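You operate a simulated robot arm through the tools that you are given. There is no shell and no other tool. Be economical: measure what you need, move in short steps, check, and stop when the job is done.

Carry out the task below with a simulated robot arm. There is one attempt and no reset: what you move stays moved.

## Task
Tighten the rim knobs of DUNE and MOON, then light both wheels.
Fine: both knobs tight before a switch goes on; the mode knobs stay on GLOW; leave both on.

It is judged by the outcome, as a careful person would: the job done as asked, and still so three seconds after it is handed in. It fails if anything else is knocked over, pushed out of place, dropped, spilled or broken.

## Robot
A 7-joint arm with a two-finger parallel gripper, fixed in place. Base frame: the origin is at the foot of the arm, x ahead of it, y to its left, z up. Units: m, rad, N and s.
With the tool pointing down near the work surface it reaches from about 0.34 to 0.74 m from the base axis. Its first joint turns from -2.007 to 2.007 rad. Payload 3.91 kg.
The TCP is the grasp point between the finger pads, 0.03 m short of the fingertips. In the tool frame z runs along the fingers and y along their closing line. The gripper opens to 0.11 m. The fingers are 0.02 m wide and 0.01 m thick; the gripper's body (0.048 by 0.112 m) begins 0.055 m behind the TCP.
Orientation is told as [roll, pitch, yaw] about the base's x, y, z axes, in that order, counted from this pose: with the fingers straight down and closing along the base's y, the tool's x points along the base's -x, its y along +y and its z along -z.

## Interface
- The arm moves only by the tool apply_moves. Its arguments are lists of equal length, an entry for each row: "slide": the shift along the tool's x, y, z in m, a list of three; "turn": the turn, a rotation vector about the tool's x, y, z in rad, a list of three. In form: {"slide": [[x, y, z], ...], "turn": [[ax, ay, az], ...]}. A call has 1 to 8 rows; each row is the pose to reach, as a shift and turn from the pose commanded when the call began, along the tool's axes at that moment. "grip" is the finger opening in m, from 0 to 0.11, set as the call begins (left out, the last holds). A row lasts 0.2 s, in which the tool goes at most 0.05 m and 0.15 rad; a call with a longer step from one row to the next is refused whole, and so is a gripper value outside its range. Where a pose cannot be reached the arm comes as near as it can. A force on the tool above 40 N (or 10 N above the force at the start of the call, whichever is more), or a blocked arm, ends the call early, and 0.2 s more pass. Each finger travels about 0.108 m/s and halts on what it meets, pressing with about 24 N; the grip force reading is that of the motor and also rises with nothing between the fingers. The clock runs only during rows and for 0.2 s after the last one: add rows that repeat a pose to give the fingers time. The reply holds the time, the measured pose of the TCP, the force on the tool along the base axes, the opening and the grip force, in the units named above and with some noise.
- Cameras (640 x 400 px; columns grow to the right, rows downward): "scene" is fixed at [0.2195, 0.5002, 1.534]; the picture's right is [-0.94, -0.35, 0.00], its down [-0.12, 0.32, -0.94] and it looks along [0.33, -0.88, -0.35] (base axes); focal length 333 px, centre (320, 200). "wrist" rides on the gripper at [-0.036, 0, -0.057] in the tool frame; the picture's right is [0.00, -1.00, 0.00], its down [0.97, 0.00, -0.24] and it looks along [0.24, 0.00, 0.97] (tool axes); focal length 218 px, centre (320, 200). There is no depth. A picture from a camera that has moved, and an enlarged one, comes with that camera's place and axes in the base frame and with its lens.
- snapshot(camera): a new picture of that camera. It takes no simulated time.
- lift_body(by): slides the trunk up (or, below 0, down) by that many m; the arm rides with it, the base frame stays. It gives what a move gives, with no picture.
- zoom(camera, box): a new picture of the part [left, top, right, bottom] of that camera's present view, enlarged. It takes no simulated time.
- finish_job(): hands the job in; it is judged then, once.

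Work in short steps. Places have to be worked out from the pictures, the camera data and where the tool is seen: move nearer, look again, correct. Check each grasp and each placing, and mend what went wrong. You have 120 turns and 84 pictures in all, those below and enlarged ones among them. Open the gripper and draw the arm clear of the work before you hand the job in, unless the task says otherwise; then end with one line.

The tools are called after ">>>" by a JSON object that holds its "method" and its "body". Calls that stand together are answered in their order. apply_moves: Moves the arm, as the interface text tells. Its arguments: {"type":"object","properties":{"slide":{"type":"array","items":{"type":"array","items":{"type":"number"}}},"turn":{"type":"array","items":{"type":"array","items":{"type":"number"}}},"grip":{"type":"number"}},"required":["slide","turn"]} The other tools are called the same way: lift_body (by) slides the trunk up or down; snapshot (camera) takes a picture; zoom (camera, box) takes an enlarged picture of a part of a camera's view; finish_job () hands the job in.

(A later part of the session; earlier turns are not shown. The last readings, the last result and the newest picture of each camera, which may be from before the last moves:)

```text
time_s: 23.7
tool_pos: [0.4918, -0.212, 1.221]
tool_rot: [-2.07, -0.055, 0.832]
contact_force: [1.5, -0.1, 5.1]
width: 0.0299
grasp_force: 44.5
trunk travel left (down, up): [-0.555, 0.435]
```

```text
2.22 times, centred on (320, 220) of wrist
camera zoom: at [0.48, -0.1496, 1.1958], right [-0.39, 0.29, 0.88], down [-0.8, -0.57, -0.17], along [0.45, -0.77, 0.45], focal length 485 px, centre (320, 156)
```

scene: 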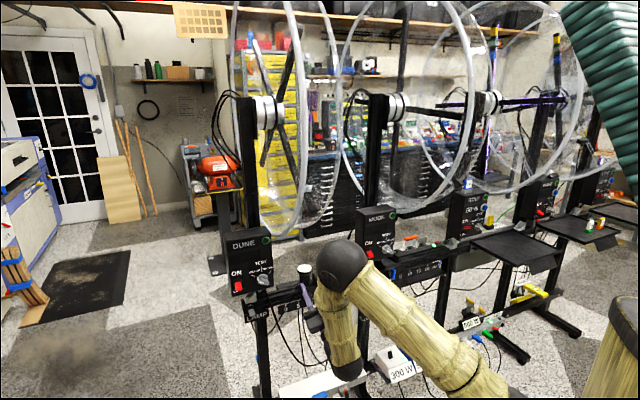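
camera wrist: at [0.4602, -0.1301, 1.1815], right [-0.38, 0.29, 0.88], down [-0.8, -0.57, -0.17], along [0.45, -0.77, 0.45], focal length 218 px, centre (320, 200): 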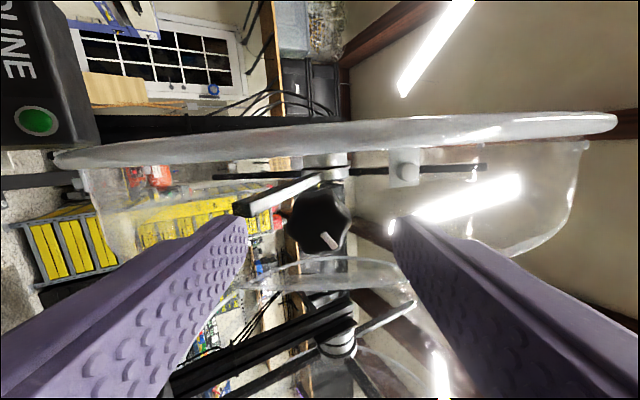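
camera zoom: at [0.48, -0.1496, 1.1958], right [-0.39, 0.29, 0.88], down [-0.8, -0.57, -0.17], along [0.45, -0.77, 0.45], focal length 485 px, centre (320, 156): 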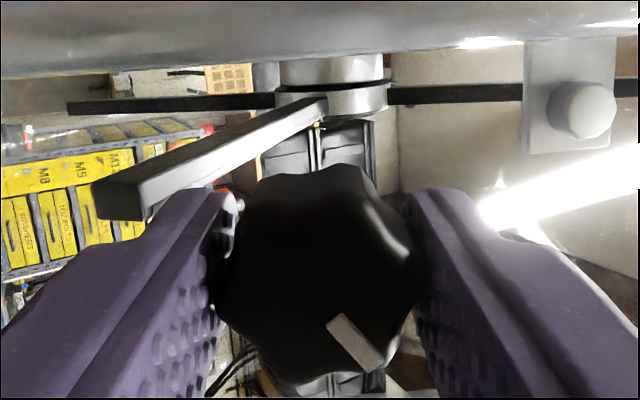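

Firm grasp, no side load. I turn clockwise up to 1.1 rad.

>>> {"method": "apply_moves", "body": {"slide": [[0, 0, 0], [0, 0, 0], [0, 0, 0], [0, 0, 0], [0, 0, 0], [0, 0, 0], [0, 0, 0], [0, 0, 0]], "turn": [[0, 0, 0.14], [0, 0, 0.28], [0, 0, 0.42], [0, 0, 0.56], [0, 0, 0.7], [0, 0, 0.84], [0, 0, 0.98], [0, 0, 1.12]]}}

>>> {"method": "zoom", "body": {"camera": "wrist", "box": [200, 130, 440, 310]}}

```text
time_s: 25.5
tool_pos: [0.4937, -0.2118, 1.2186]
tool_rot: [-2.528, -0.955, 1.661]
contact_force: [0.7, 4.3, -6.3]
width: 0.03
grasp_force: 44.6
trunk travel left (down, up): [-0.555, 0.435]
```

```text
2.22 times, centred on (320, 220) of wrist
camera zoom: at [0.4553, -0.1553, 1.2215], right [-0.77, -0.54, 0.33], down [-0.1, -0.41, -0.91], along [0.63, -0.73, 0.26], focal length 485 px, centre (320, 156)
```

zoom: 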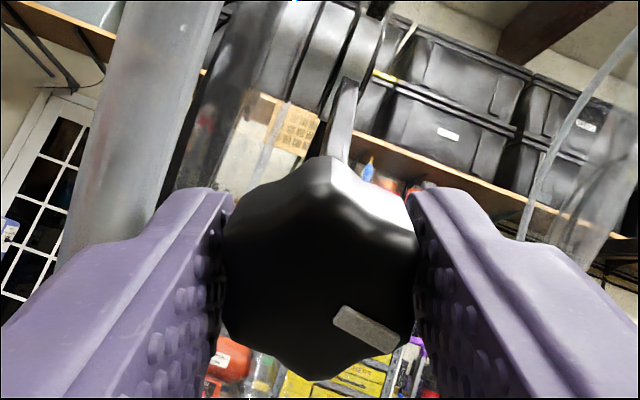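

The mark moved about 40° while the hand turned 64°, so it slipped some — perhaps tight now. I turn further to see whether the mark still moves.

>>> {"method": "apply_moves", "body": {"slide": [[0, 0, 0], [0, 0, 0], [0, 0, 0], [0, 0, 0], [0, 0, 0]], "turn": [[0, 0, 0.12], [0, 0, 0.24], [0, 0, 0.36], [0, 0, 0.48], [0, 0, 0.6]]}}

>>> {"method": "zoom", "body": {"camera": "wrist", "box": [200, 130, 440, 310]}}

```text
time_s: 26.7
tool_pos: [0.4952, -0.2101, 1.2201]
tool_rot: [2.772, -1.033, 2.804]
contact_force: [7.5, -3.5, 8.4]
width: 0.0299
grasp_force: 45.3
trunk travel left (down, up): [-0.555, 0.435]
```

```text
2.22 times, centred on (320, 220) of wrist
camera zoom: at [0.4403, -0.1689, 1.2238], right [-0.6, -0.78, -0.19], down [0.32, -0.02, -0.95], along [0.73, -0.63, 0.26], focal length 485 px, centre (320, 156)
```

zoom: 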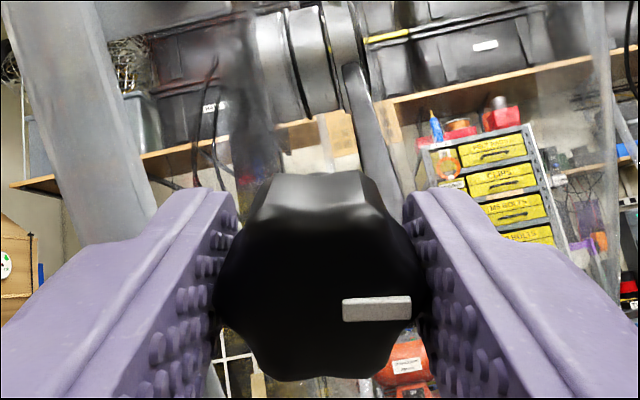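

The hand turned another 34° but the mark hardly moved (world angle ~100° from top, a quarter turn from the start): DUNE's knob is tight. I release and back away.

>>> {"method": "apply_moves", "body": {"slide": [[0, 0, 0], [0, 0, 0], [0, 0, -0.015], [0, 0, -0.03], [0, 0, -0.05], [0, 0, -0.07]], "turn": [[0, 0, 0], [0, 0, 0], [0, 0, 0], [0, 0, 0], [0, 0, 0], [0, 0, 0]], "grip": 0.046}}

>>> {"method": "snapshot", "body": {"camera": "wrist"}}

```text
time_s: 28.1
tool_pos: [0.4483, -0.1673, 1.1854]
tool_rot: [2.771, -1.034, 2.797]
contact_force: [-0.2, 0.5, -0.3]
width: 0.0459
grasp_force: 0.0
trunk travel left (down, up): [-0.555, 0.435]
```

```text
37 pictures are left
camera wrist: at [0.3954, -0.1259, 1.1898], right [-0.61, -0.77, -0.18], down [0.31, -0.02, -0.95], along [0.73, -0.63, 0.25], focal length 218 px, centre (320, 200)
```

wrist: 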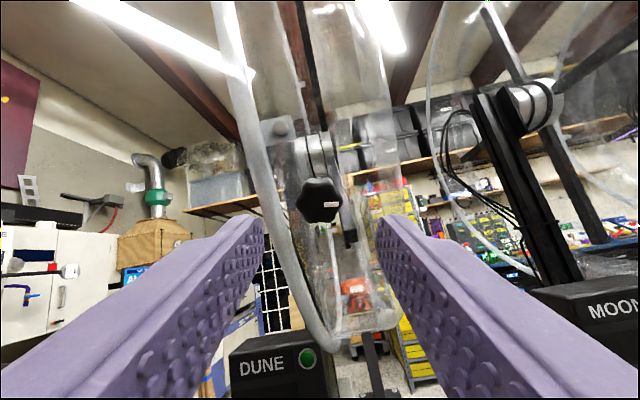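

DUNE's knob stays put and the hand is clear. I travel to MOON's knob by dipping under the rims, rotating counter-clockwise on the way.

>>> {"method": "apply_moves", "body": {"slide": [[0.031, -0.032, -0.002], [0.062, -0.0646, -0.004], [0.093, -0.097, -0.0064], [0.124, -0.129, -0.0085], [0.1134, -0.178, -0.0095], [0.1026, -0.2268, -0.0105], [0.0918, -0.2756, -0.0115], [0.081, -0.3244, -0.0125]], "turn": [[0, 0, -0.14], [0, 0, -0.28], [0, 0, -0.42], [0, 0, -0.56], [0, 0, -0.7], [0, 0, -0.84], [0, 0, -0.98], [0, 0, -1.12]], "grip": 0.06}}

>>> {"method": "snapshot", "body": {"camera": "wrist"}}

>>> {"method": "snapshot", "body": {"camera": "scene"}}

```text
refused: row 5 steps farther than a row can; nothing moved
```

```text
36 pictures are left
camera wrist: at [0.3954, -0.1259, 1.1898], right [-0.61, -0.77, -0.18], down [0.31, -0.02, -0.95], along [0.73, -0.63, 0.25], focal length 218 px, centre (320, 200)
```

wrist: 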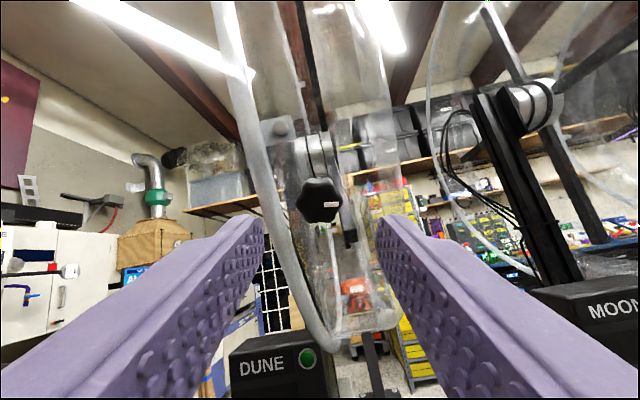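

```text
35 pictures are left
```

scene: 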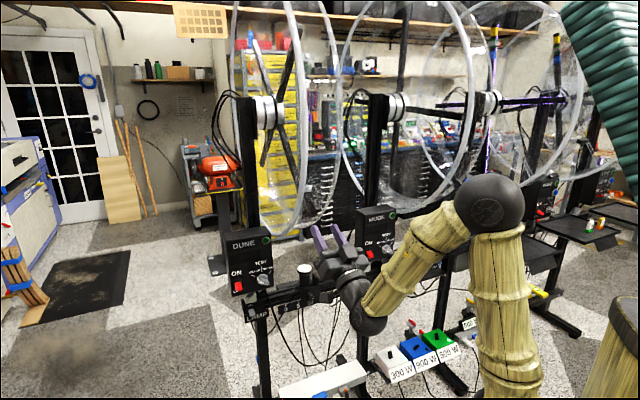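

One step was slightly too long; I resend with shorter steps.

>>> {"method": "apply_moves", "body": {"slide": [[0.031, -0.032, -0.002], [0.062, -0.0646, -0.004], [0.093, -0.097, -0.0064], [0.124, -0.129, -0.0085], [0.114, -0.175, -0.0095], [0.104, -0.221, -0.0105], [0.094, -0.267, -0.0115], [0.084, -0.313, -0.0125]], "turn": [[0, 0, -0.14], [0, 0, -0.28], [0, 0, -0.42], [0, 0, -0.56], [0, 0, -0.7], [0, 0, -0.84], [0, 0, -0.98], [0, 0, -1.12]], "grip": 0.06}}

>>> {"method": "snapshot", "body": {"camera": "wrist"}}

>>> {"method": "snapshot", "body": {"camera": "scene"}}

```text
time_s: 29.9
tool_pos: [0.3653, -0.4058, 1.0319]
tool_rot: [-2.193, -0.565, 1.134]
contact_force: [-0.7, -0.1, -0.3]
width: 0.06
grasp_force: 0.1
out of reach, approached as far as the arm can: row 1, 2, 3, 4, 5, 6, 7, 8
trunk travel left (down, up): [-0.555, 0.435]
```

```text
34 pictures are left
camera wrist: at [0.3437, -0.342, 1.0234], right [-0.71, -0.15, 0.69], down [-0.49, -0.59, -0.64], along [0.5, -0.79, 0.35], focal length 218 px, centre (320, 200)
```

wrist: 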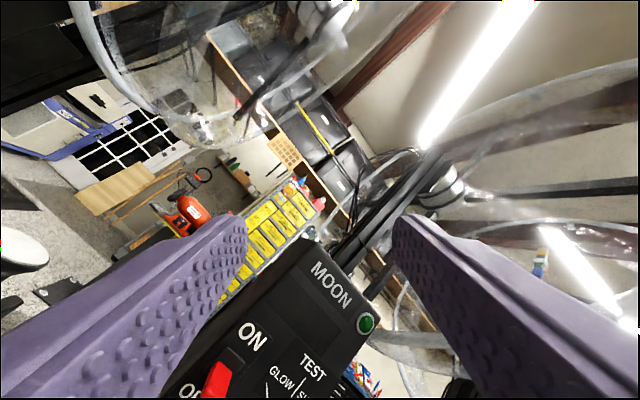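

```text
33 pictures are left
```

scene: 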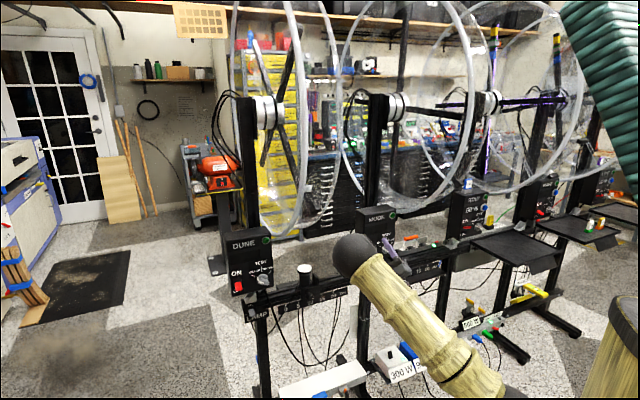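

The arm got as near as it could mid-way; all is clear. I step further along toward MOON's knob and check which reference the command uses.

>>> {"method": "apply_moves", "body": {"slide": [[0.0232, -0.0173, 0.0073], [0.0465, -0.0347, 0.0145], [0.0697, -0.052, 0.0218]], "turn": [[0, 0, 0], [0, 0, 0], [0, 0, 0]]}}

```text
time_s: 30.7
tool_pos: [0.3691, -0.4567, 1.0025]
tool_rot: [-2.199, -0.559, 1.137]
contact_force: [-0.5, -0.6, -0.3]
width: 0.0602
grasp_force: 0.0
out of reach, approached as far as the arm can: row 1, 2, 3
trunk travel left (down, up): [-0.555, 0.435]
```

The wrist is too close to the shoulder in this direction. I yaw the tool left (+0.6 about vertical) so the wrist swings outward, keeping position.

>>> {"method": "apply_moves", "body": {"slide": [[0, 0, 0], [0, 0, 0], [0, 0, 0], [0, 0, 0], [0, 0, 0]], "turn": [[-0.066, -0.085, 0.061], [-0.132, -0.17, 0.122], [-0.198, -0.255, 0.182], [-0.264, -0.34, 0.243], [-0.322, -0.414, 0.296]]}}

>>> {"method": "snapshot", "body": {"camera": "wrist"}}

>>> {"method": "snapshot", "body": {"camera": "scene"}}

```text
time_s: 31.9
tool_pos: [0.5521, -0.393, 0.9174]
tool_rot: [-2.245, -0.505, 1.616]
contact_force: [1.5, -0.4, 0.0]
width: 0.0598
grasp_force: 0.1
out of reach, approached as far as the arm can: row 1, 2, 3, 4, 5
trunk travel left (down, up): [-0.555, 0.435]
```

```text
32 pictures are left
camera wrist: at [0.5051, -0.346, 0.9045], right [-0.61, -0.41, 0.68], down [-0.15, -0.78, -0.6], along [0.78, -0.47, 0.41], focal length 218 px, centre (320, 200)
```

wrist: 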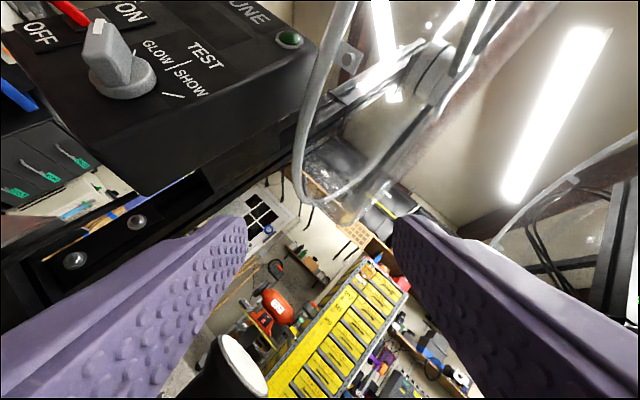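

```text
31 pictures are left
```

scene: 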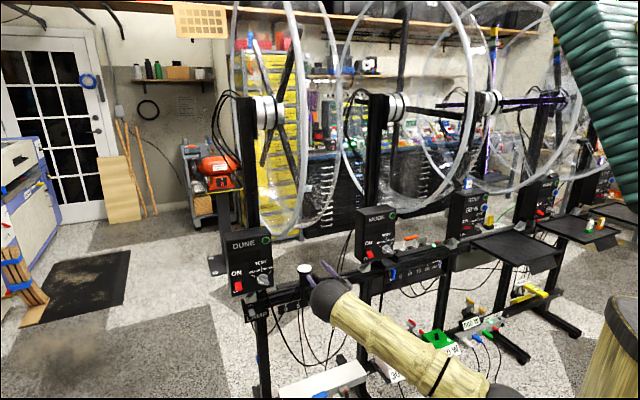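

The arm wandered to a far pose because the commanded one was unreachable; nothing was touched. I undo the yaw, which restores the earlier known command safely.

>>> {"method": "apply_moves", "body": {"slide": [[0, 0, 0], [0, 0, 0], [0, 0, 0], [0, 0, 0], [0, 0, 0]], "turn": [[0.066, 0.085, -0.061], [0.132, 0.17, -0.122], [0.198, 0.255, -0.182], [0.264, 0.34, -0.243], [0.322, 0.414, -0.296]]}}

```text
time_s: 33.1
tool_pos: [0.5461, -0.3932, 0.9212]
tool_rot: [-2.28, -0.544, 1.03]
contact_force: [0.1, 0.4, 0.2]
width: 0.0598
grasp_force: 0.2
trunk travel left (down, up): [-0.555, 0.435]
```

Command is now relative to the true pose. I check the view and axes here before travelling to MOON along a lower, farther path.

>>> {"method": "snapshot", "body": {"camera": "wrist"}}

```text
30 pictures are left
camera wrist: at [0.5356, -0.3279, 0.9085], right [-0.76, 0.0, 0.65], down [-0.54, -0.55, -0.64], along [0.36, -0.84, 0.42], focal length 218 px, centre (320, 200)
```

wrist: 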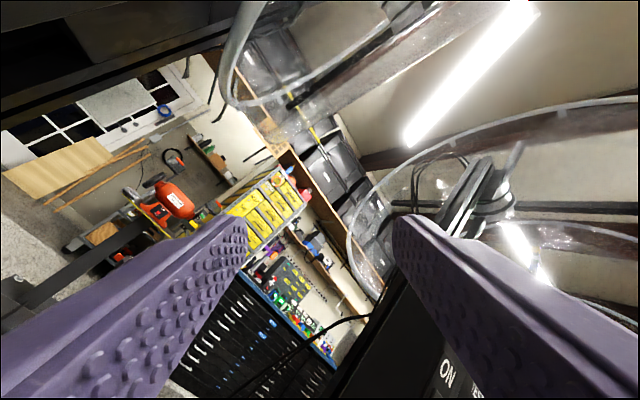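

I back off toward the robot 7 cm, then move along the row toward MOON in a few steps.

>>> {"method": "apply_moves", "body": {"slide": [[-0.01, -0.022, -0.026], [-0.02, -0.044, -0.052], [0.0173, -0.068, -0.0455], [0.0546, -0.0924, -0.039], [0.0919, -0.1166, -0.0325]], "turn": [[0, 0, 0], [0, 0, 0], [0, 0, 0], [0, 0, 0], [0, 0, 0]]}}

```text
time_s: 34.3
tool_pos: [0.4011, -0.4408, 0.931]
tool_rot: [-2.28, -0.546, 1.032]
contact_force: [0.3, 1.0, -0.1]
width: 0.0602
grasp_force: 0.0
trunk travel left (down, up): [-0.555, 0.435]
```

Exactly as commanded, with no reach issue. I continue along the row at this height.

>>> {"method": "apply_moves", "body": {"slide": [[0.0373, -0.0242, 0.0065], [0.0746, -0.0484, 0.013], [0.1119, -0.0726, 0.0195], [0.1492, -0.0968, 0.026], [0.1865, -0.121, 0.0325], [0.2238, -0.1452, 0.039]], "turn": [[0, 0, 0], [0, 0, 0], [0, 0, 0], [0, 0, 0], [0, 0, 0], [0, 0, 0]]}}

>>> {"method": "snapshot", "body": {"camera": "wrist"}}

>>> {"method": "snapshot", "body": {"camera": "scene"}}

```text
time_s: 35.7
tool_pos: [0.2299, -0.6306, 0.9184]
tool_rot: [-2.289, -0.534, 1.018]
contact_force: [0.2, 0.1, -0.6]
width: 0.06
grasp_force: 0.1
out of reach, approached as far as the arm can: row 6
trunk travel left (down, up): [-0.555, 0.435]
```

```text
29 pictures are left
camera wrist: at [0.2199, -0.5637, 0.9048], right [-0.76, 0.02, 0.65], down [-0.55, -0.55, -0.63], along [0.34, -0.84, 0.43], focal length 218 px, centre (320, 200)
```

wrist: 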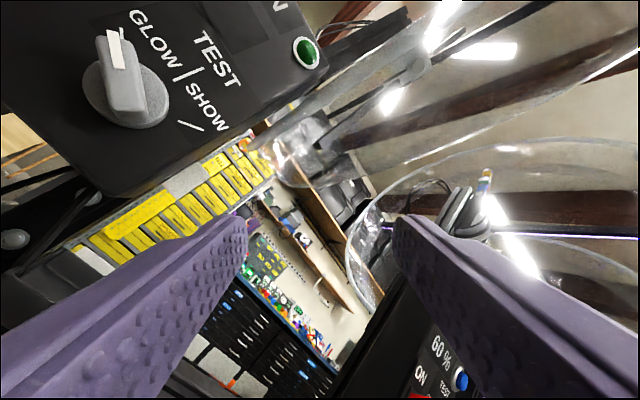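

```text
28 pictures are left
```

scene: 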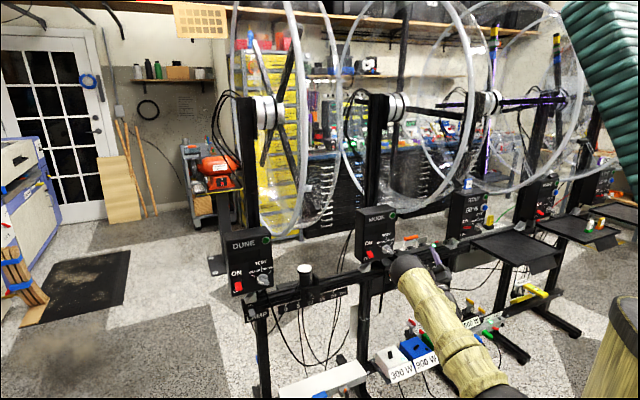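

MOON's mode knob clearly points at GLOW. I'm below MOON's rim knob; I rise toward its stand-off, half way first.

>>> {"method": "apply_moves", "body": {"slide": [[-0.0212, -0.0334, 0.003], [-0.0424, -0.0668, 0.006], [-0.0635, -0.1, 0.009], [-0.0847, -0.1336, 0.0121]], "turn": [[0, 0, 0], [-0.02, -0.025, 0.022], [-0.035, -0.045, 0.04], [-0.049, -0.062, 0.054]]}}

```text
time_s: 36.7
tool_pos: [0.2721, -0.5648, 0.992]
tool_rot: [-2.327, -0.509, 1.071]
contact_force: [0.4, 0.2, -0.2]
width: 0.0599
grasp_force: 0.2
out of reach, approached as far as the arm can: row 1, 2, 3, 4
trunk travel left (down, up): [-0.555, 0.435]
```

The arm can't go further with this wrist roll. By symmetry with DUNE, MOON should be reachable with the roll on the other side, so I rotate the hand clockwise ~1.1 rad here.

>>> {"method": "apply_moves", "body": {"slide": [[0, 0, 0], [0, 0, 0], [0, 0, 0], [0, 0, 0], [0, 0, 0], [0, 0, 0], [0, 0, 0], [0, 0, 0]], "turn": [[0, 0, 0.14], [0, 0, 0.28], [0, 0, 0.42], [0, 0, 0.56], [0, 0, 0.7], [0, 0, 0.84], [0, 0, 0.98], [0, 0, 1.12]]}}

>>> {"method": "snapshot", "body": {"camera": "wrist"}}

>>> {"method": "snapshot", "body": {"camera": "scene"}}

```text
time_s: 38.5
tool_pos: [0.4756, -0.4237, 1.0734]
tool_rot: [2.804, -0.959, 2.405]
contact_force: [0.3, -0.1, -0.7]
width: 0.0601
grasp_force: 0.1
out of reach, approached as far as the arm can: row 1, 2, 3, 4, 5, 6, 7, 8
trunk travel left (down, up): [-0.555, 0.435]
```

```text
27 pictures are left
camera wrist: at [0.4394, -0.3659, 1.0711], right [-0.83, -0.52, -0.19], down [0.33, -0.19, -0.92], along [0.44, -0.83, 0.33], focal length 218 px, centre (320, 200)
```

wrist: 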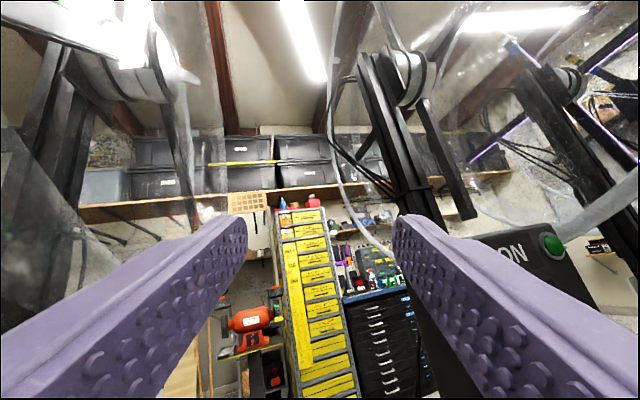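

```text
26 pictures are left
```

scene: 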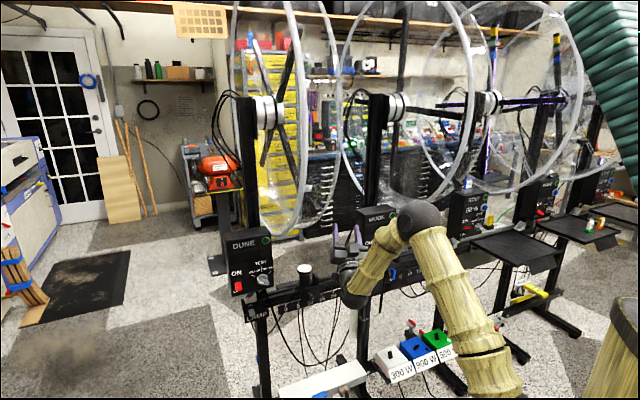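

The arm is now elbow-right, roll ≈ 0, nothing touched. I back off and down, then travel along the row to MOON's side with this posture.

>>> {"method": "apply_moves", "body": {"slide": [[0.0183, -0.0113, -0.0355], [0.0366, -0.0226, -0.071], [0.055, -0.034, -0.1065], [0.0536, -0.0798, -0.0925], [0.0522, -0.1256, -0.0785], [0.0508, -0.1714, -0.0645]], "turn": [[0, 0, 0], [0, 0, 0], [0, 0, 0], [0, 0, 0], [0, 0, 0], [0, 0, 0]]}}

```text
time_s: 39.9
tool_pos: [0.4283, -0.4335, 1.0202]
tool_rot: [2.787, -0.992, 2.332]
contact_force: [0.1, 0.1, -1.1]
width: 0.0598
grasp_force: 0.0
out of reach, approached as far as the arm can: row 1, 2, 3, 4, 5, 6
trunk travel left (down, up): [-0.555, 0.435]
```

The upward tilt is what limits the arm at this height. I level the tool (pitch down ~0.55) for transit.

>>> {"method": "apply_moves", "body": {"slide": [[0, 0, 0], [0, 0, 0], [0, 0, 0], [0, 0, 0], [0, 0, 0]], "turn": [[0.025, 0.107, 0], [0.05, 0.214, 0], [0.075, 0.321, 0], [0.1, 0.428, 0], [0.125, 0.535, 0]]}}

>>> {"method": "snapshot", "body": {"camera": "wrist"}}

```text
time_s: 41.1
tool_pos: [0.4329, -0.4334, 1.0199]
tool_rot: [1.52, -1.346, -2.75]
contact_force: [-0.2, -0.1, 0.1]
width: 0.0599
grasp_force: 0.0
trunk travel left (down, up): [-0.555, 0.435]
```

```text
25 pictures are left
camera wrist: at [0.4068, -0.3815, 1.0559], right [-0.92, -0.32, -0.22], down [0.12, 0.31, -0.94], along [0.37, -0.89, -0.24], focal length 218 px, centre (320, 200)
```

wrist: 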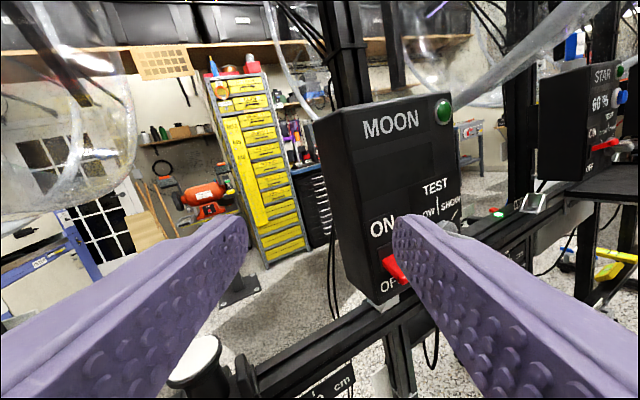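

Level pose is fully reachable. I back off 5 cm and travel along the row to MOON's knob position (u ≈ -0.27).

>>> {"method": "apply_moves", "body": {"slide": [[-0.004, -0.021, -0.043], [-0.0133, -0.0605, -0.0236], [-0.0226, -0.1, -0.0042], [-0.0319, -0.1395, 0.0152], [-0.0412, -0.179, 0.0346], [-0.0505, -0.2185, 0.054], [-0.0598, -0.258, 0.0734]], "turn": [[0, 0, 0], [0, 0, 0], [0, 0, 0], [0, 0, 0], [0, 0, 0], [0, 0, 0], [0, 0, 0]]}}

>>> {"method": "snapshot", "body": {"camera": "wrist"}}

```text
time_s: 42.7
tool_pos: [0.2916, -0.5624, 1.0521]
tool_rot: [1.405, -1.336, -2.715]
contact_force: [-0.8, 0.0, -0.6]
width: 0.0599
grasp_force: 0.0
out of reach, approached as far as the arm can: row 4, 5, 6, 7
trunk travel left (down, up): [-0.555, 0.435]
```

```text
24 pictures are left
camera wrist: at [0.2695, -0.5087, 1.0887], right [-0.94, -0.25, -0.23], down [0.14, 0.32, -0.94], along [0.31, -0.91, -0.27], focal length 218 px, centre (320, 200)
```

wrist: 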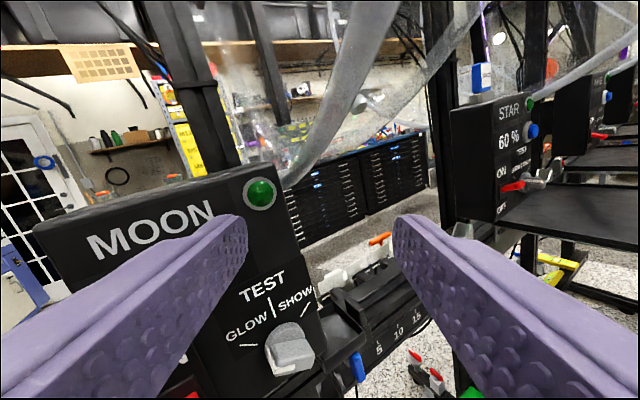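

Further travel is blocked in this elbow-right posture (probably joint 1 limit). I roll the hand counter-clockwise with the tool level, to bring the elbow to the left.

>>> {"method": "apply_moves", "body": {"slide": [[0, 0, -0.005], [0, 0, -0.01], [0, 0, -0.015], [0, 0, -0.02]], "turn": [[0, 0, -0.14], [0, 0, -0.28], [0, 0, -0.42], [0, 0, -0.56]]}}

>>> {"method": "apply_moves", "body": {"slide": [[0, 0, 0], [0, 0, 0], [0, 0, 0], [0, 0, 0]], "turn": [[0, 0, -0.14], [0, 0, -0.28], [0, 0, -0.42], [0, 0, -0.56]]}}

>>> {"method": "snapshot", "body": {"camera": "scene"}}

```text
time_s: 43.7
tool_pos: [0.2873, -0.5399, 1.0527]
tool_rot: [-1.459, -1.238, 0.16]
contact_force: [0.8, 0.7, -0.8]
width: 0.06
grasp_force: 0.1
trunk travel left (down, up): [-0.555, 0.435]
```

```text
time_s: 44.7
tool_pos: [0.2869, -0.5396, 1.053]
tool_rot: [-1.524, -0.68, 0.236]
contact_force: [0.9, 0.4, 0.3]
width: 0.0601
grasp_force: 0.1
trunk travel left (down, up): [-0.555, 0.435]
```

```text
23 pictures are left
```

scene: 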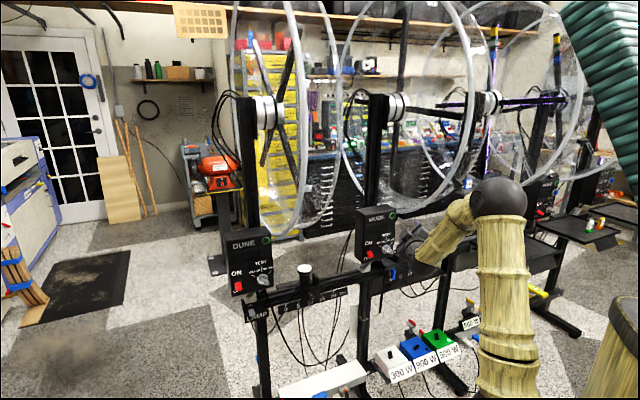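

Now the posture is comfortable. I move to a level stand-off in front of MOON's knob, yawing to face it.

>>> {"method": "apply_moves", "body": {"slide": [[0.0104, -0.0295, -0.0118], [0.0208, -0.0589, -0.0235], [0.0312, -0.0884, -0.0353], [0.0415, -0.1178, -0.0471], [0.0519, -0.1473, -0.0588], [0.0623, -0.1767, -0.0706]], "turn": [[-0.054, -0.066, -0.003], [-0.108, -0.132, -0.006], [-0.162, -0.198, -0.009], [-0.215, -0.265, -0.012], [-0.269, -0.331, -0.015], [-0.323, -0.397, -0.018]]}}

>>> {"method": "snapshot", "body": {"camera": "wrist"}}

```text
time_s: 46.1
tool_pos: [0.3959, -0.5744, 1.1584]
tool_rot: [-1.495, -0.678, 0.703]
contact_force: [0.1, -0.2, -0.1]
width: 0.06
grasp_force: 0.0
out of reach, approached as far as the arm can: row 1, 2, 3, 4, 5, 6
trunk travel left (down, up): [-0.555, 0.435]
```

```text
22 pictures are left
camera wrist: at [0.3792, -0.5131, 1.1848], right [-0.43, -0.46, 0.78], down [-0.74, -0.31, -0.6], along [0.52, -0.83, -0.21], focal length 218 px, centre (320, 200)
```

wrist: 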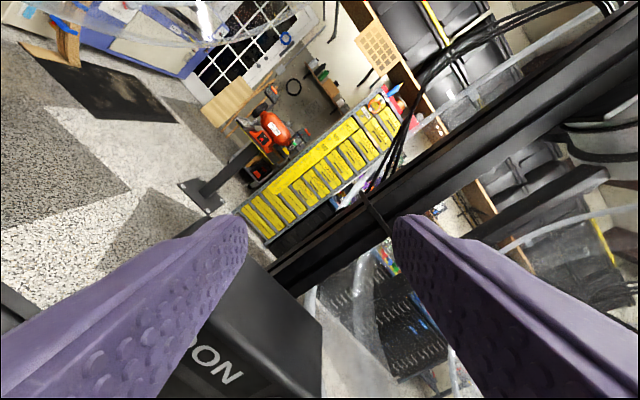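

The arm drifted again since facing -45° at MOON is limited while it is folded up. I return to the previous good pose and will lower the trunk more so the arm is less folded.

>>> {"method": "apply_moves", "body": {"slide": [[0.003, 0.001, -0.048], [0.04, 0.018, -0.063], [0.077, 0.035, -0.078], [0.1135, 0.0511, -0.0936], [0.1135, 0.0511, -0.0936]], "turn": [[0.07, 0.086, 0.006], [0.14, 0.172, 0.012], [0.21, 0.258, 0.018], [0.28, 0.344, 0.024], [0.322, 0.398, 0.03]]}}

```text
time_s: 47.3
tool_pos: [0.2835, -0.5473, 1.0471]
tool_rot: [-1.517, -0.695, 0.232]
contact_force: [-0.4, -0.4, 0.0]
width: 0.0603
grasp_force: 0.0
out of reach, approached as far as the arm can: row 1, 2, 3, 4
trunk travel left (down, up): [-0.555, 0.435]
```

Back in a good pose. I lower the trunk 0.12, then raise and back off the hand with the arm.

>>> {"method": "lift_body", "body": {"by": -0.12}}

>>> {"method": "apply_moves", "body": {"slide": [[-0.025, -0.032, -0.012], [-0.05, -0.064, -0.024], [-0.076, -0.096, -0.036], [-0.1, -0.128, -0.048]], "turn": [[0, 0, 0], [0, 0, 0], [0, 0, 0], [0, 0, 0]]}}

```text
time_s: 48.8
tool_pos: [0.2848, -0.5462, 0.9263]
tool_rot: [-1.517, -0.694, 0.232]
contact_force: [-0.9, 0.2, 0.7]
width: 0.0601
grasp_force: 0.0
trunk travel left (down, up): [-0.435, 0.555]
```

```text
time_s: 49.8
tool_pos: [0.2673, -0.5085, 1.0908]
tool_rot: [-1.518, -0.692, 0.231]
contact_force: [-1.0, 0.1, -0.8]
width: 0.0602
grasp_force: 0.1
trunk travel left (down, up): [-0.435, 0.555]
```

Reachable. I repeat: lower the trunk 0.17, raise the hand again.

>>> {"method": "lift_body", "body": {"by": -0.17}}

>>> {"method": "apply_moves", "body": {"slide": [[-0.025, -0.032, -0.012], [-0.05, -0.064, -0.024], [-0.076, -0.096, -0.036], [-0.1, -0.128, -0.048], [-0.125, -0.16, -0.06], [-0.15, -0.19, -0.072]], "turn": [[0, 0, 0], [0, 0, 0], [0, 0, 0], [0, 0, 0], [0, 0, 0], [0, 0, 0]]}}

>>> {"method": "snapshot", "body": {"camera": "wrist"}}

>>> {"method": "snapshot", "body": {"camera": "scene"}}

```text
time_s: 51.7
tool_pos: [0.2665, -0.5073, 0.9206]
tool_rot: [-1.518, -0.693, 0.233]
contact_force: [0.5, 0.4, -0.1]
width: 0.0599
grasp_force: 0.0
trunk travel left (down, up): [-0.265, 0.725]
```

```text
time_s: 53.1
tool_pos: [0.2439, -0.4497, 1.1656]
tool_rot: [-1.519, -0.689, 0.231]
contact_force: [0.0, 0.7, -0.3]
width: 0.06
grasp_force: 0.0
trunk travel left (down, up): [-0.265, 0.725]
```

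```text
21 pictures are left
camera wrist: at [0.2567, -0.3874, 1.1919], right [-0.61, -0.2, 0.77], down [-0.79, 0.06, -0.61], along [0.07, -0.98, -0.19], focal length 218 px, centre (320, 200)
```

wrist: 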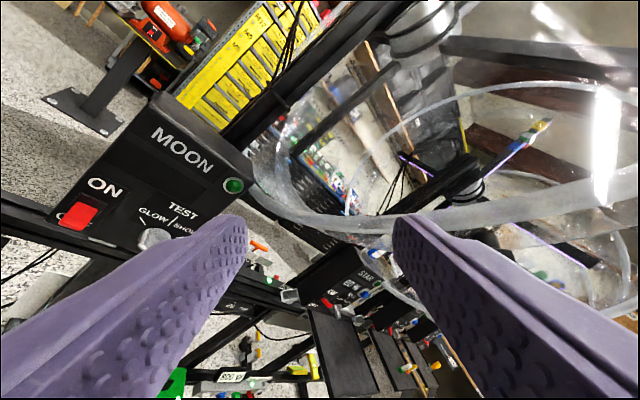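

```text
20 pictures are left
```

scene: 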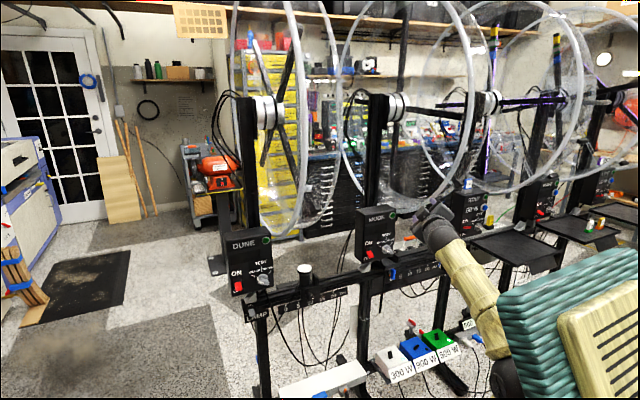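

The arm is stretched and comfortable now. I orient the tool radially (tilted up) to a stand-off 9 cm in front of MOON's knob.

>>> {"method": "apply_moves", "body": {"slide": [[0.0167, -0.0184, 0.0038], [0.0333, -0.0369, 0.0077], [0.05, -0.0553, 0.0115], [0.0667, -0.0737, 0.0153], [0.0833, -0.0922, 0.0192], [0.1, -0.1106, 0.023]], "turn": [[0.0375, -0.122, -0.0275], [0.075, -0.2437, -0.055], [0.1125, -0.3655, -0.0825], [0.15, -0.4873, -0.11], [0.1875, -0.609, -0.1375], [0.225, -0.731, -0.165]]}}

>>> {"method": "snapshot", "body": {"camera": "wrist"}}

```text
time_s: 54.2
tool_pos: [0.222, -0.4931, 1.1583]
tool_rot: [-1.874, -0.378, 0.726]
contact_force: [1.0, 0.6, -0.1]
width: 0.0601
grasp_force: 0.0
trunk travel left (down, up): [-0.265, 0.725]
stopped in row 5: the arm was blocked; the commanded pose is now the measured one
```

```text
19 pictures are left
camera wrist: at [0.2151, -0.425, 1.1563], right [-0.46, -0.01, 0.89], down [-0.81, -0.41, -0.42], along [0.37, -0.91, 0.18], focal length 218 px, centre (320, 200)
```

wrist: 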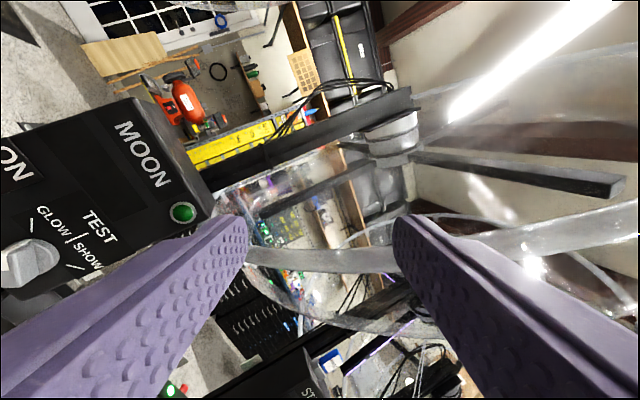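

The arm was blocked somewhere other than the tool. I check the scene.

>>> {"method": "snapshot", "body": {"camera": "scene"}}

```text
18 pictures are left
```

scene: 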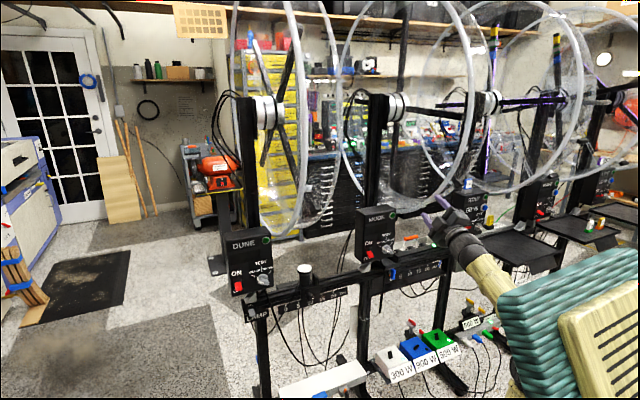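

Nothing is disturbed; probably the arm's own body is the limit. I keep this orientation and slide sideways toward MOON's knob.

>>> {"method": "apply_moves", "body": {"slide": [[0.0147, -0.0235, -0.0087], [0.0295, -0.0469, -0.0175], [0.0442, -0.0704, -0.0262], [0.059, -0.0938, -0.0349]], "turn": [[0, 0, 0], [0, 0, 0], [0, 0, 0], [0, 0, 0]]}}

>>> {"method": "snapshot", "body": {"camera": "wrist"}}

```text
time_s: 55.0
tool_pos: [0.2349, -0.4893, 1.1803]
tool_rot: [-1.78, -0.257, 0.714]
contact_force: [-0.4, -0.2, -0.4]
width: 0.0599
grasp_force: 0.1
trunk travel left (down, up): [-0.265, 0.725]
stopped in row 3: the arm was blocked; the commanded pose is now the measured one
```

```text
17 pictures are left
camera wrist: at [0.2268, -0.4211, 1.1776], right [-0.32, -0.01, 0.95], down [-0.85, -0.43, -0.29], along [0.41, -0.9, 0.13], focal length 218 px, centre (320, 200)
```

wrist: 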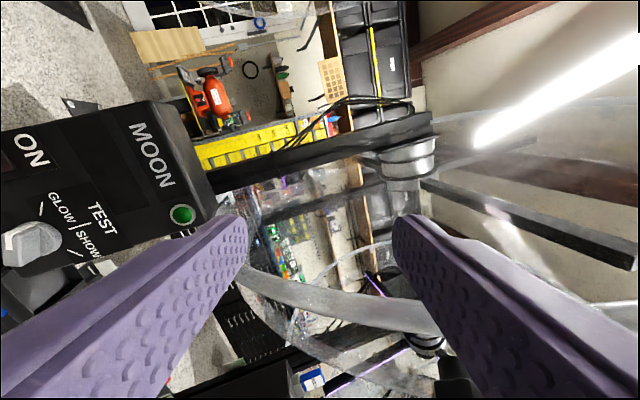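

Still blocked. I drop the hand 10 cm away from the rims and roll it clockwise toward neutral, which should free the wrist for MOON's side.

>>> {"method": "apply_moves", "body": {"slide": [[0.012, 0.047, -0.012], [0.024, 0.094, -0.035], [0.024, 0.094, -0.035], [0.024, 0.094, -0.035], [0.024, 0.094, -0.035], [0.024, 0.094, -0.035], [0.024, 0.094, -0.035], [0.024, 0.094, -0.035]], "turn": [[0, 0, 0], [0, 0, 0.1], [0, 0, 0.25], [0, 0, 0.4], [0, 0, 0.55], [0, 0, 0.7], [0, 0, 0.85], [0, 0, 1.0]]}}

>>> {"method": "snapshot", "body": {"camera": "wrist"}}

```text
refused: row 2 steps farther than a row can; nothing moved
```

```text
16 pictures are left
camera wrist: at [0.2268, -0.4211, 1.1776], right [-0.32, -0.01, 0.95], down [-0.85, -0.43, -0.29], along [0.41, -0.9, 0.13], focal length 218 px, centre (320, 200)
```

wrist: 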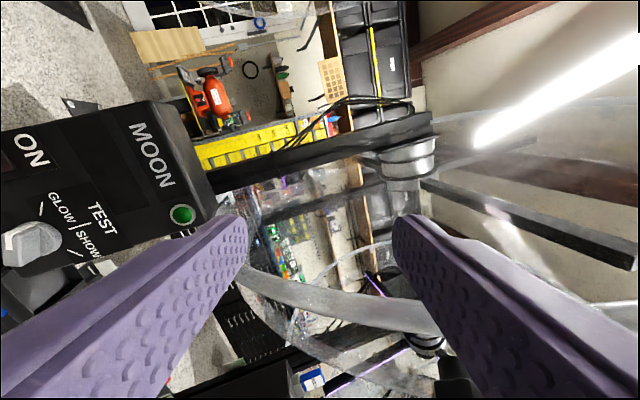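

A step was too long; I resend with smaller steps.

>>> {"method": "apply_moves", "body": {"slide": [[0.01, 0.038, -0.012], [0.02, 0.076, -0.024], [0.024, 0.094, -0.035], [0.024, 0.094, -0.035], [0.024, 0.094, -0.035], [0.024, 0.094, -0.035], [0.024, 0.094, -0.035], [0.024, 0.094, -0.035]], "turn": [[0, 0, 0], [0, 0, 0.1], [0, 0, 0.24], [0, 0, 0.38], [0, 0, 0.52], [0, 0, 0.66], [0, 0, 0.8], [0, 0, 0.94]]}}

```text
time_s: 56.8
tool_pos: [0.2477, -0.4794, 1.0653]
tool_rot: [-1.959, -1.134, 1.018]
contact_force: [-0.7, -0.6, -0.4]
width: 0.0599
grasp_force: 0.2
trunk travel left (down, up): [-0.265, 0.725]
```

No limits with this roll. I move to the stand-off in front of MOON's knob, tilting up ~0.36.

>>> {"method": "apply_moves", "body": {"slide": [[-0.0125, -0.0281, -0.006], [-0.0251, -0.0561, -0.012], [-0.0376, -0.0842, -0.018], [-0.0501, -0.1123, -0.024], [-0.0627, -0.1403, -0.03], [-0.0752, -0.1684, -0.036]], "turn": [[0.004, -0.06, 0.002], [0.008, -0.12, 0.004], [0.012, -0.18, 0.0065], [0.016, -0.24, 0.0087], [0.02, -0.3, 0.011], [0.024, -0.359, 0.013]]}}

```text
time_s: 57.5
tool_pos: [0.24, -0.4858, 1.1082]
tool_rot: [-2.045, -1.02, 1.157]
contact_force: [0.2, 0.6, 0.7]
width: 0.06
grasp_force: 0.2
trunk travel left (down, up): [-0.265, 0.725]
stopped in row 3: the arm was blocked; the commanded pose is now the measured one
```

Blocked again near x ≈ 0.24 at this trunk height, likely self-contact with the low trunk. I lower the hand, then raise the trunk 0.17 to a middle height.

>>> {"method": "apply_moves", "body": {"slide": [[0.033, 0.012, -0.021], [0.066, 0.024, -0.042], [0.099, 0.036, -0.064]], "turn": [[0, 0, 0], [0, 0, 0], [0, 0, 0]]}}

>>> {"method": "lift_body", "body": {"by": 0.17}}

>>> {"method": "snapshot", "body": {"camera": "wrist"}}

```text
time_s: 58.3
tool_pos: [0.1991, -0.469, 0.9915]
tool_rot: [-2.052, -1.02, 1.162]
contact_force: [-0.3, 0.1, 0.5]
width: 0.0599
grasp_force: 0.2
trunk travel left (down, up): [-0.265, 0.725]
```

```text
time_s: 60.2
tool_pos: [0.2004, -0.4693, 1.1615]
tool_rot: [-2.049, -1.02, 1.16]
contact_force: [-0.1, -0.7, -0.6]
width: 0.0599
grasp_force: 0.0
trunk travel left (down, up): [-0.435, 0.555]
```

```text
15 pictures are left
camera wrist: at [0.171, -0.4109, 1.1783], right [-0.73, -0.51, 0.46], down [-0.36, -0.29, -0.89], along [0.59, -0.81, 0.03], focal length 218 px, centre (320, 200)
```

wrist: 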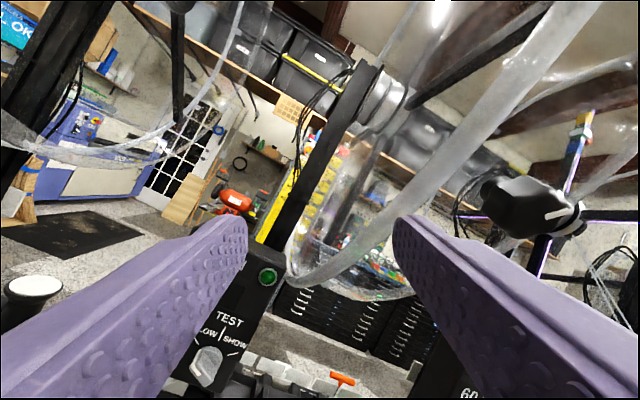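

Now MOON's knob is in view at about (0.158, -0.562, 1.229) and the arm is free. I move to 7 cm in front of it, tilting up.

>>> {"method": "apply_moves", "body": {"slide": [[0.003, -0.0204, -0.0025], [0.006, -0.0408, -0.005], [0.0088, -0.0612, -0.0075], [0.0117, -0.0816, -0.01], [0.0145, -0.102, -0.0125]], "turn": [[0.028, -0.051, 0.002], [0.056, -0.102, 0.004], [0.084, -0.153, 0.006], [0.112, -0.204, 0.008], [0.14, -0.254, 0.01]]}}

>>> {"method": "snapshot", "body": {"camera": "wrist"}}

```text
time_s: 61.4
tool_pos: [0.1154, -0.5187, 1.1927]
tool_rot: [-2.471, -0.863, 1.505]
contact_force: [-0.1, 0.4, 0.3]
width: 0.0601
grasp_force: 0.1
trunk travel left (down, up): [-0.435, 0.555]
```

```text
14 pictures are left
camera wrist: at [0.0837, -0.4591, 1.1913], right [-0.81, -0.42, 0.4], down [-0.18, -0.48, -0.86], along [0.55, -0.77, 0.31], focal length 218 px, centre (320, 200)
```

wrist: 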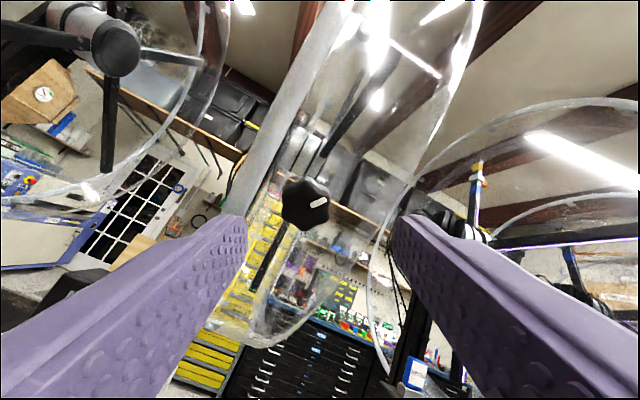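

Well placed; the knob is ~1 cm toward +y. I centre, roll a bit counter-clockwise away from the hoop and narrow the fingers to 0.05.

>>> {"method": "apply_moves", "body": {"slide": [[0.001, 0.005, 0], [0.002, 0.01, 0], [0.002, 0.01, 0], [0.002, 0.01, 0]], "turn": [[0, 0, -0.12], [0, 0, -0.24], [0, 0, -0.36], [0, 0, -0.48]], "grip": 0.05}}

>>> {"method": "apply_moves", "body": {"slide": [[0, 0, 0.015], [0, 0, 0.03], [0, 0, 0.045], [0, 0, 0.045]], "turn": [[0, 0, 0], [0, 0, 0], [0, 0, 0], [0, 0, 0]]}}

>>> {"method": "snapshot", "body": {"camera": "wrist"}}

```text
time_s: 62.4
tool_pos: [0.1237, -0.5179, 1.1871]
tool_rot: [-2.191, -0.511, 1.075]
contact_force: [-0.4, 0.4, 0.0]
width: 0.0502
grasp_force: 0.1
trunk travel left (down, up): [-0.435, 0.555]
```

```text
time_s: 63.4
tool_pos: [0.1497, -0.5465, 1.2105]
tool_rot: [-2.191, -0.51, 1.076]
contact_force: [-0.7, 0.3, 0.2]
width: 0.05
grasp_force: 0.0
trunk travel left (down, up): [-0.435, 0.555]
```

```text
13 pictures are left
camera wrist: at [0.1321, -0.4816, 1.1999], right [-0.7, -0.07, 0.71], down [-0.54, -0.59, -0.6], along [0.46, -0.8, 0.38], focal length 218 px, centre (320, 200)
```

wrist: 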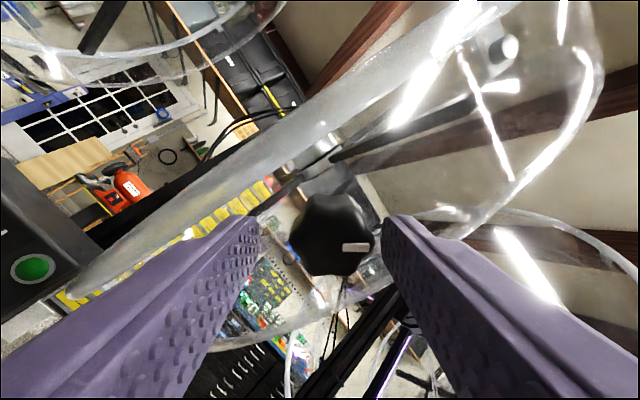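

Nearly there: I shift 5 mm toward -y, advance 9 mm, then close on the knob.

>>> {"method": "apply_moves", "body": {"slide": [[0, -0.005, 0], [0, -0.005, 0.005], [0, -0.005, 0.009]], "turn": [[0, 0, 0], [0, 0, 0], [0, 0, 0]]}}

>>> {"method": "apply_moves", "body": {"slide": [[0, 0, 0], [0, 0, 0], [0, 0, 0]], "turn": [[0, 0, 0], [0, 0, 0], [0, 0, 0]], "grip": 0.015}}

```text
time_s: 64.2
tool_pos: [0.1519, -0.5516, 1.219]
tool_rot: [-2.194, -0.511, 1.077]
contact_force: [0.1, 0.0, -1.0]
width: 0.0502
grasp_force: 0.0
trunk travel left (down, up): [-0.435, 0.555]
```

```text
time_s: 65.0
tool_pos: [0.1538, -0.5515, 1.2183]
tool_rot: [-2.191, -0.513, 1.075]
contact_force: [0.1, 3.2, -5.4]
width: 0.03
grasp_force: 44.9
trunk travel left (down, up): [-0.435, 0.555]
```

Gripped at 0.030 m. I turn clockwise 1.12 rad.

>>> {"method": "apply_moves", "body": {"slide": [[0, 0, 0], [0, 0, 0], [0, 0, 0], [0, 0, 0], [0, 0, 0], [0, 0, 0], [0, 0, 0], [0, 0, 0]], "turn": [[0, 0, 0.14], [0, 0, 0.28], [0, 0, 0.42], [0, 0, 0.56], [0, 0, 0.7], [0, 0, 0.84], [0, 0, 0.98], [0, 0, 1.12]]}}

>>> {"method": "zoom", "body": {"camera": "wrist", "box": [200, 130, 440, 310]}}

```text
time_s: 66.8
tool_pos: [0.1558, -0.5493, 1.2173]
tool_rot: [2.889, -1.024, 2.608]
contact_force: [13.2, 16.0, -20.4]
width: 0.0304
grasp_force: 45.2
trunk travel left (down, up): [-0.435, 0.555]
```

```text
2.22 times, centred on (320, 220) of wrist
camera zoom: at [0.1061, -0.5036, 1.2198], right [-0.68, -0.73, -0.13], down [0.3, -0.11, -0.95], along [0.68, -0.68, 0.29], focal length 485 px, centre (320, 156)
```

zoom: 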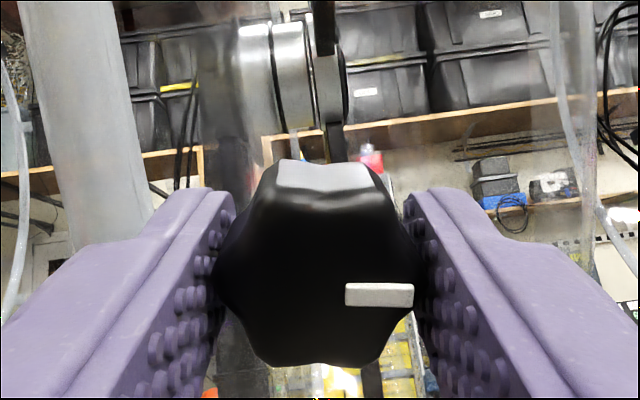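

The knob turned with the hand to ~97° (DUNE stopped at ~100°). I keep turning to confirm it is tight.

>>> {"method": "apply_moves", "body": {"slide": [[0, 0, 0], [0, 0, 0], [0, 0, 0], [0, 0, 0], [0, 0, 0]], "turn": [[0, 0, 0.12], [0, 0, 0.24], [0, 0, 0.36], [0, 0, 0.48], [0, 0, 0.6]]}}

>>> {"method": "zoom", "body": {"camera": "wrist", "box": [200, 130, 440, 310]}}

```text
time_s: 68.0
tool_pos: [0.1514, -0.5494, 1.2211]
tool_rot: [2.289, -0.679, -2.904]
contact_force: [9.3, 4.2, 9.5]
width: 0.0299
grasp_force: 45.6
trunk travel left (down, up): [-0.435, 0.555]
```

```text
2.22 times, centred on (320, 220) of wrist
camera zoom: at [0.0929, -0.519, 1.2145], right [-0.3, -0.75, -0.59], down [0.59, 0.33, -0.73], along [0.74, -0.57, 0.35], focal length 485 px, centre (320, 156)
```

zoom: 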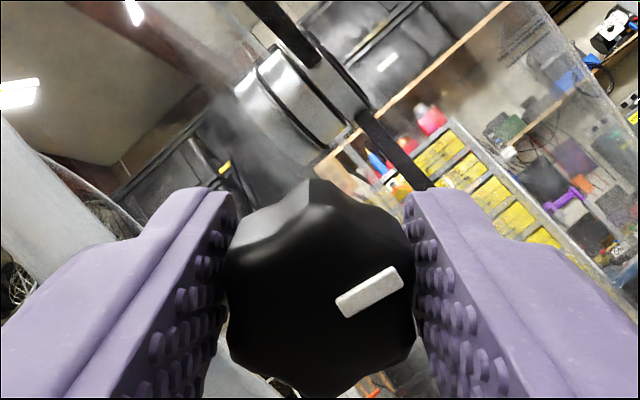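

The mark again stopped at ~103° while the hand slipped on: MOON's knob is tight too. I release and back away.

>>> {"method": "apply_moves", "body": {"slide": [[0, 0, 0], [0, 0, 0], [0, 0, -0.015], [0, 0, -0.03], [0, 0, -0.05], [0, 0, -0.07]], "turn": [[0, 0, 0], [0, 0, 0], [0, 0, 0], [0, 0, 0], [0, 0, 0], [0, 0, 0]], "grip": 0.046}}

```text
time_s: 69.4
tool_pos: [0.1091, -0.5055, 1.1831]
tool_rot: [2.285, -0.682, -2.899]
contact_force: [0.5, 0.4, 0.1]
width: 0.0461
grasp_force: 0.0
trunk travel left (down, up): [-0.435, 0.555]
```

Free. I lower the hand away from the rims and level it toward the switch boxes.

>>> {"method": "apply_moves", "body": {"slide": [[0.0264, -0.0099, -0.0074], [0.0529, -0.0197, -0.0147], [0.0793, -0.0296, -0.0221], [0.1057, -0.0394, -0.0295], [0.1321, -0.0493, -0.0369], [0.1586, -0.0591, -0.0442], [0.185, -0.069, -0.0516]], "turn": [[0.023, 0.0756, -0.103], [0.0457, 0.151, -0.206], [0.0686, 0.2267, -0.309], [0.0914, 0.302, -0.412], [0.114, 0.378, -0.515], [0.137, 0.453, -0.618], [0.16, 0.529, -0.721]], "grip": 0.0}}

```text
time_s: 71.0
tool_pos: [0.1995, -0.4909, 0.9991]
tool_rot: [-0.148, -1.565, -0.638]
contact_force: [-0.2, -0.2, -0.3]
width: 0.0
grasp_force: 23.5
trunk travel left (down, up): [-0.435, 0.555]
```

Level pose reached. I move to in front of and slightly below MOON's switch and look.

>>> {"method": "apply_moves", "body": {"slide": [[0.023, 0.0264, 0.021], [0.046, 0.0529, 0.042], [0.069, 0.0793, 0.063], [0.092, 0.1057, 0.085]], "turn": [[0, 0, 0], [0, 0, 0], [0, 0, 0], [0, 0, 0]]}}

>>> {"method": "snapshot", "body": {"camera": "wrist"}}

```text
time_s: 72.0
tool_pos: [0.3341, -0.4759, 0.9086]
tool_rot: [0.128, -1.566, -0.917]
contact_force: [-0.4, 0.2, 0.8]
width: 0.0002
grasp_force: 24.5
trunk travel left (down, up): [-0.435, 0.555]
```

```text
10 pictures are left
camera wrist: at [0.2947, -0.435, 0.9451], right [-0.71, -0.71, 0.0], down [-0.17, 0.17, -0.97], along [0.68, -0.69, -0.24], focal length 218 px, centre (320, 200)
```

wrist: 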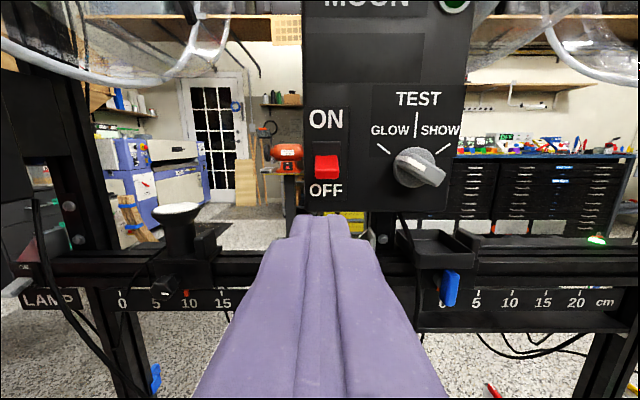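

MOON's lever is ~6 mm right of my axis, its lower edge at z≈0.917. I drop the closed tip below it and advance to just short of the face.

>>> {"method": "apply_moves", "body": {"slide": [[0.014, -0.006, 0.02], [0.014, -0.006, 0.045], [0.014, -0.006, 0.07], [0.014, -0.006, 0.085]], "turn": [[0, 0, 0], [0, 0, 0], [0, 0, 0], [0, 0, 0]]}}

>>> {"method": "zoom", "body": {"camera": "wrist", "box": [220, 60, 420, 240]}}

```text
time_s: 73.0
tool_pos: [0.3909, -0.5418, 0.8935]
tool_rot: [0.141, -1.568, -0.927]
contact_force: [-0.3, -0.1, 0.2]
width: 0.0
grasp_force: 24.2
trunk travel left (down, up): [-0.435, 0.555]
```

```text
2.22 times, centred on (320, 150) of wrist
camera zoom: at [0.3518, -0.5004, 0.9305], right [-0.71, -0.71, 0.0], down [-0.17, 0.17, -0.97], along [0.69, -0.69, -0.25], focal length 485 px, centre (320, 311)
```

zoom: 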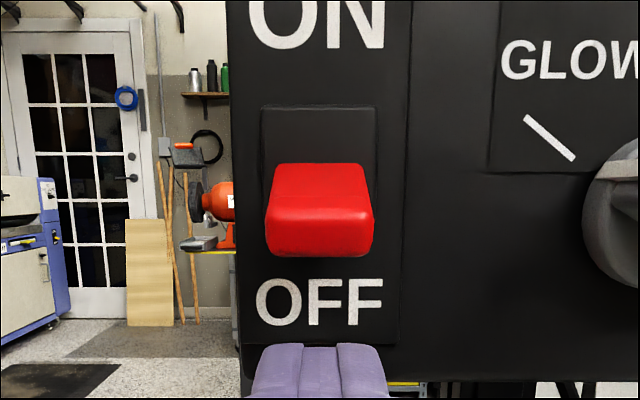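

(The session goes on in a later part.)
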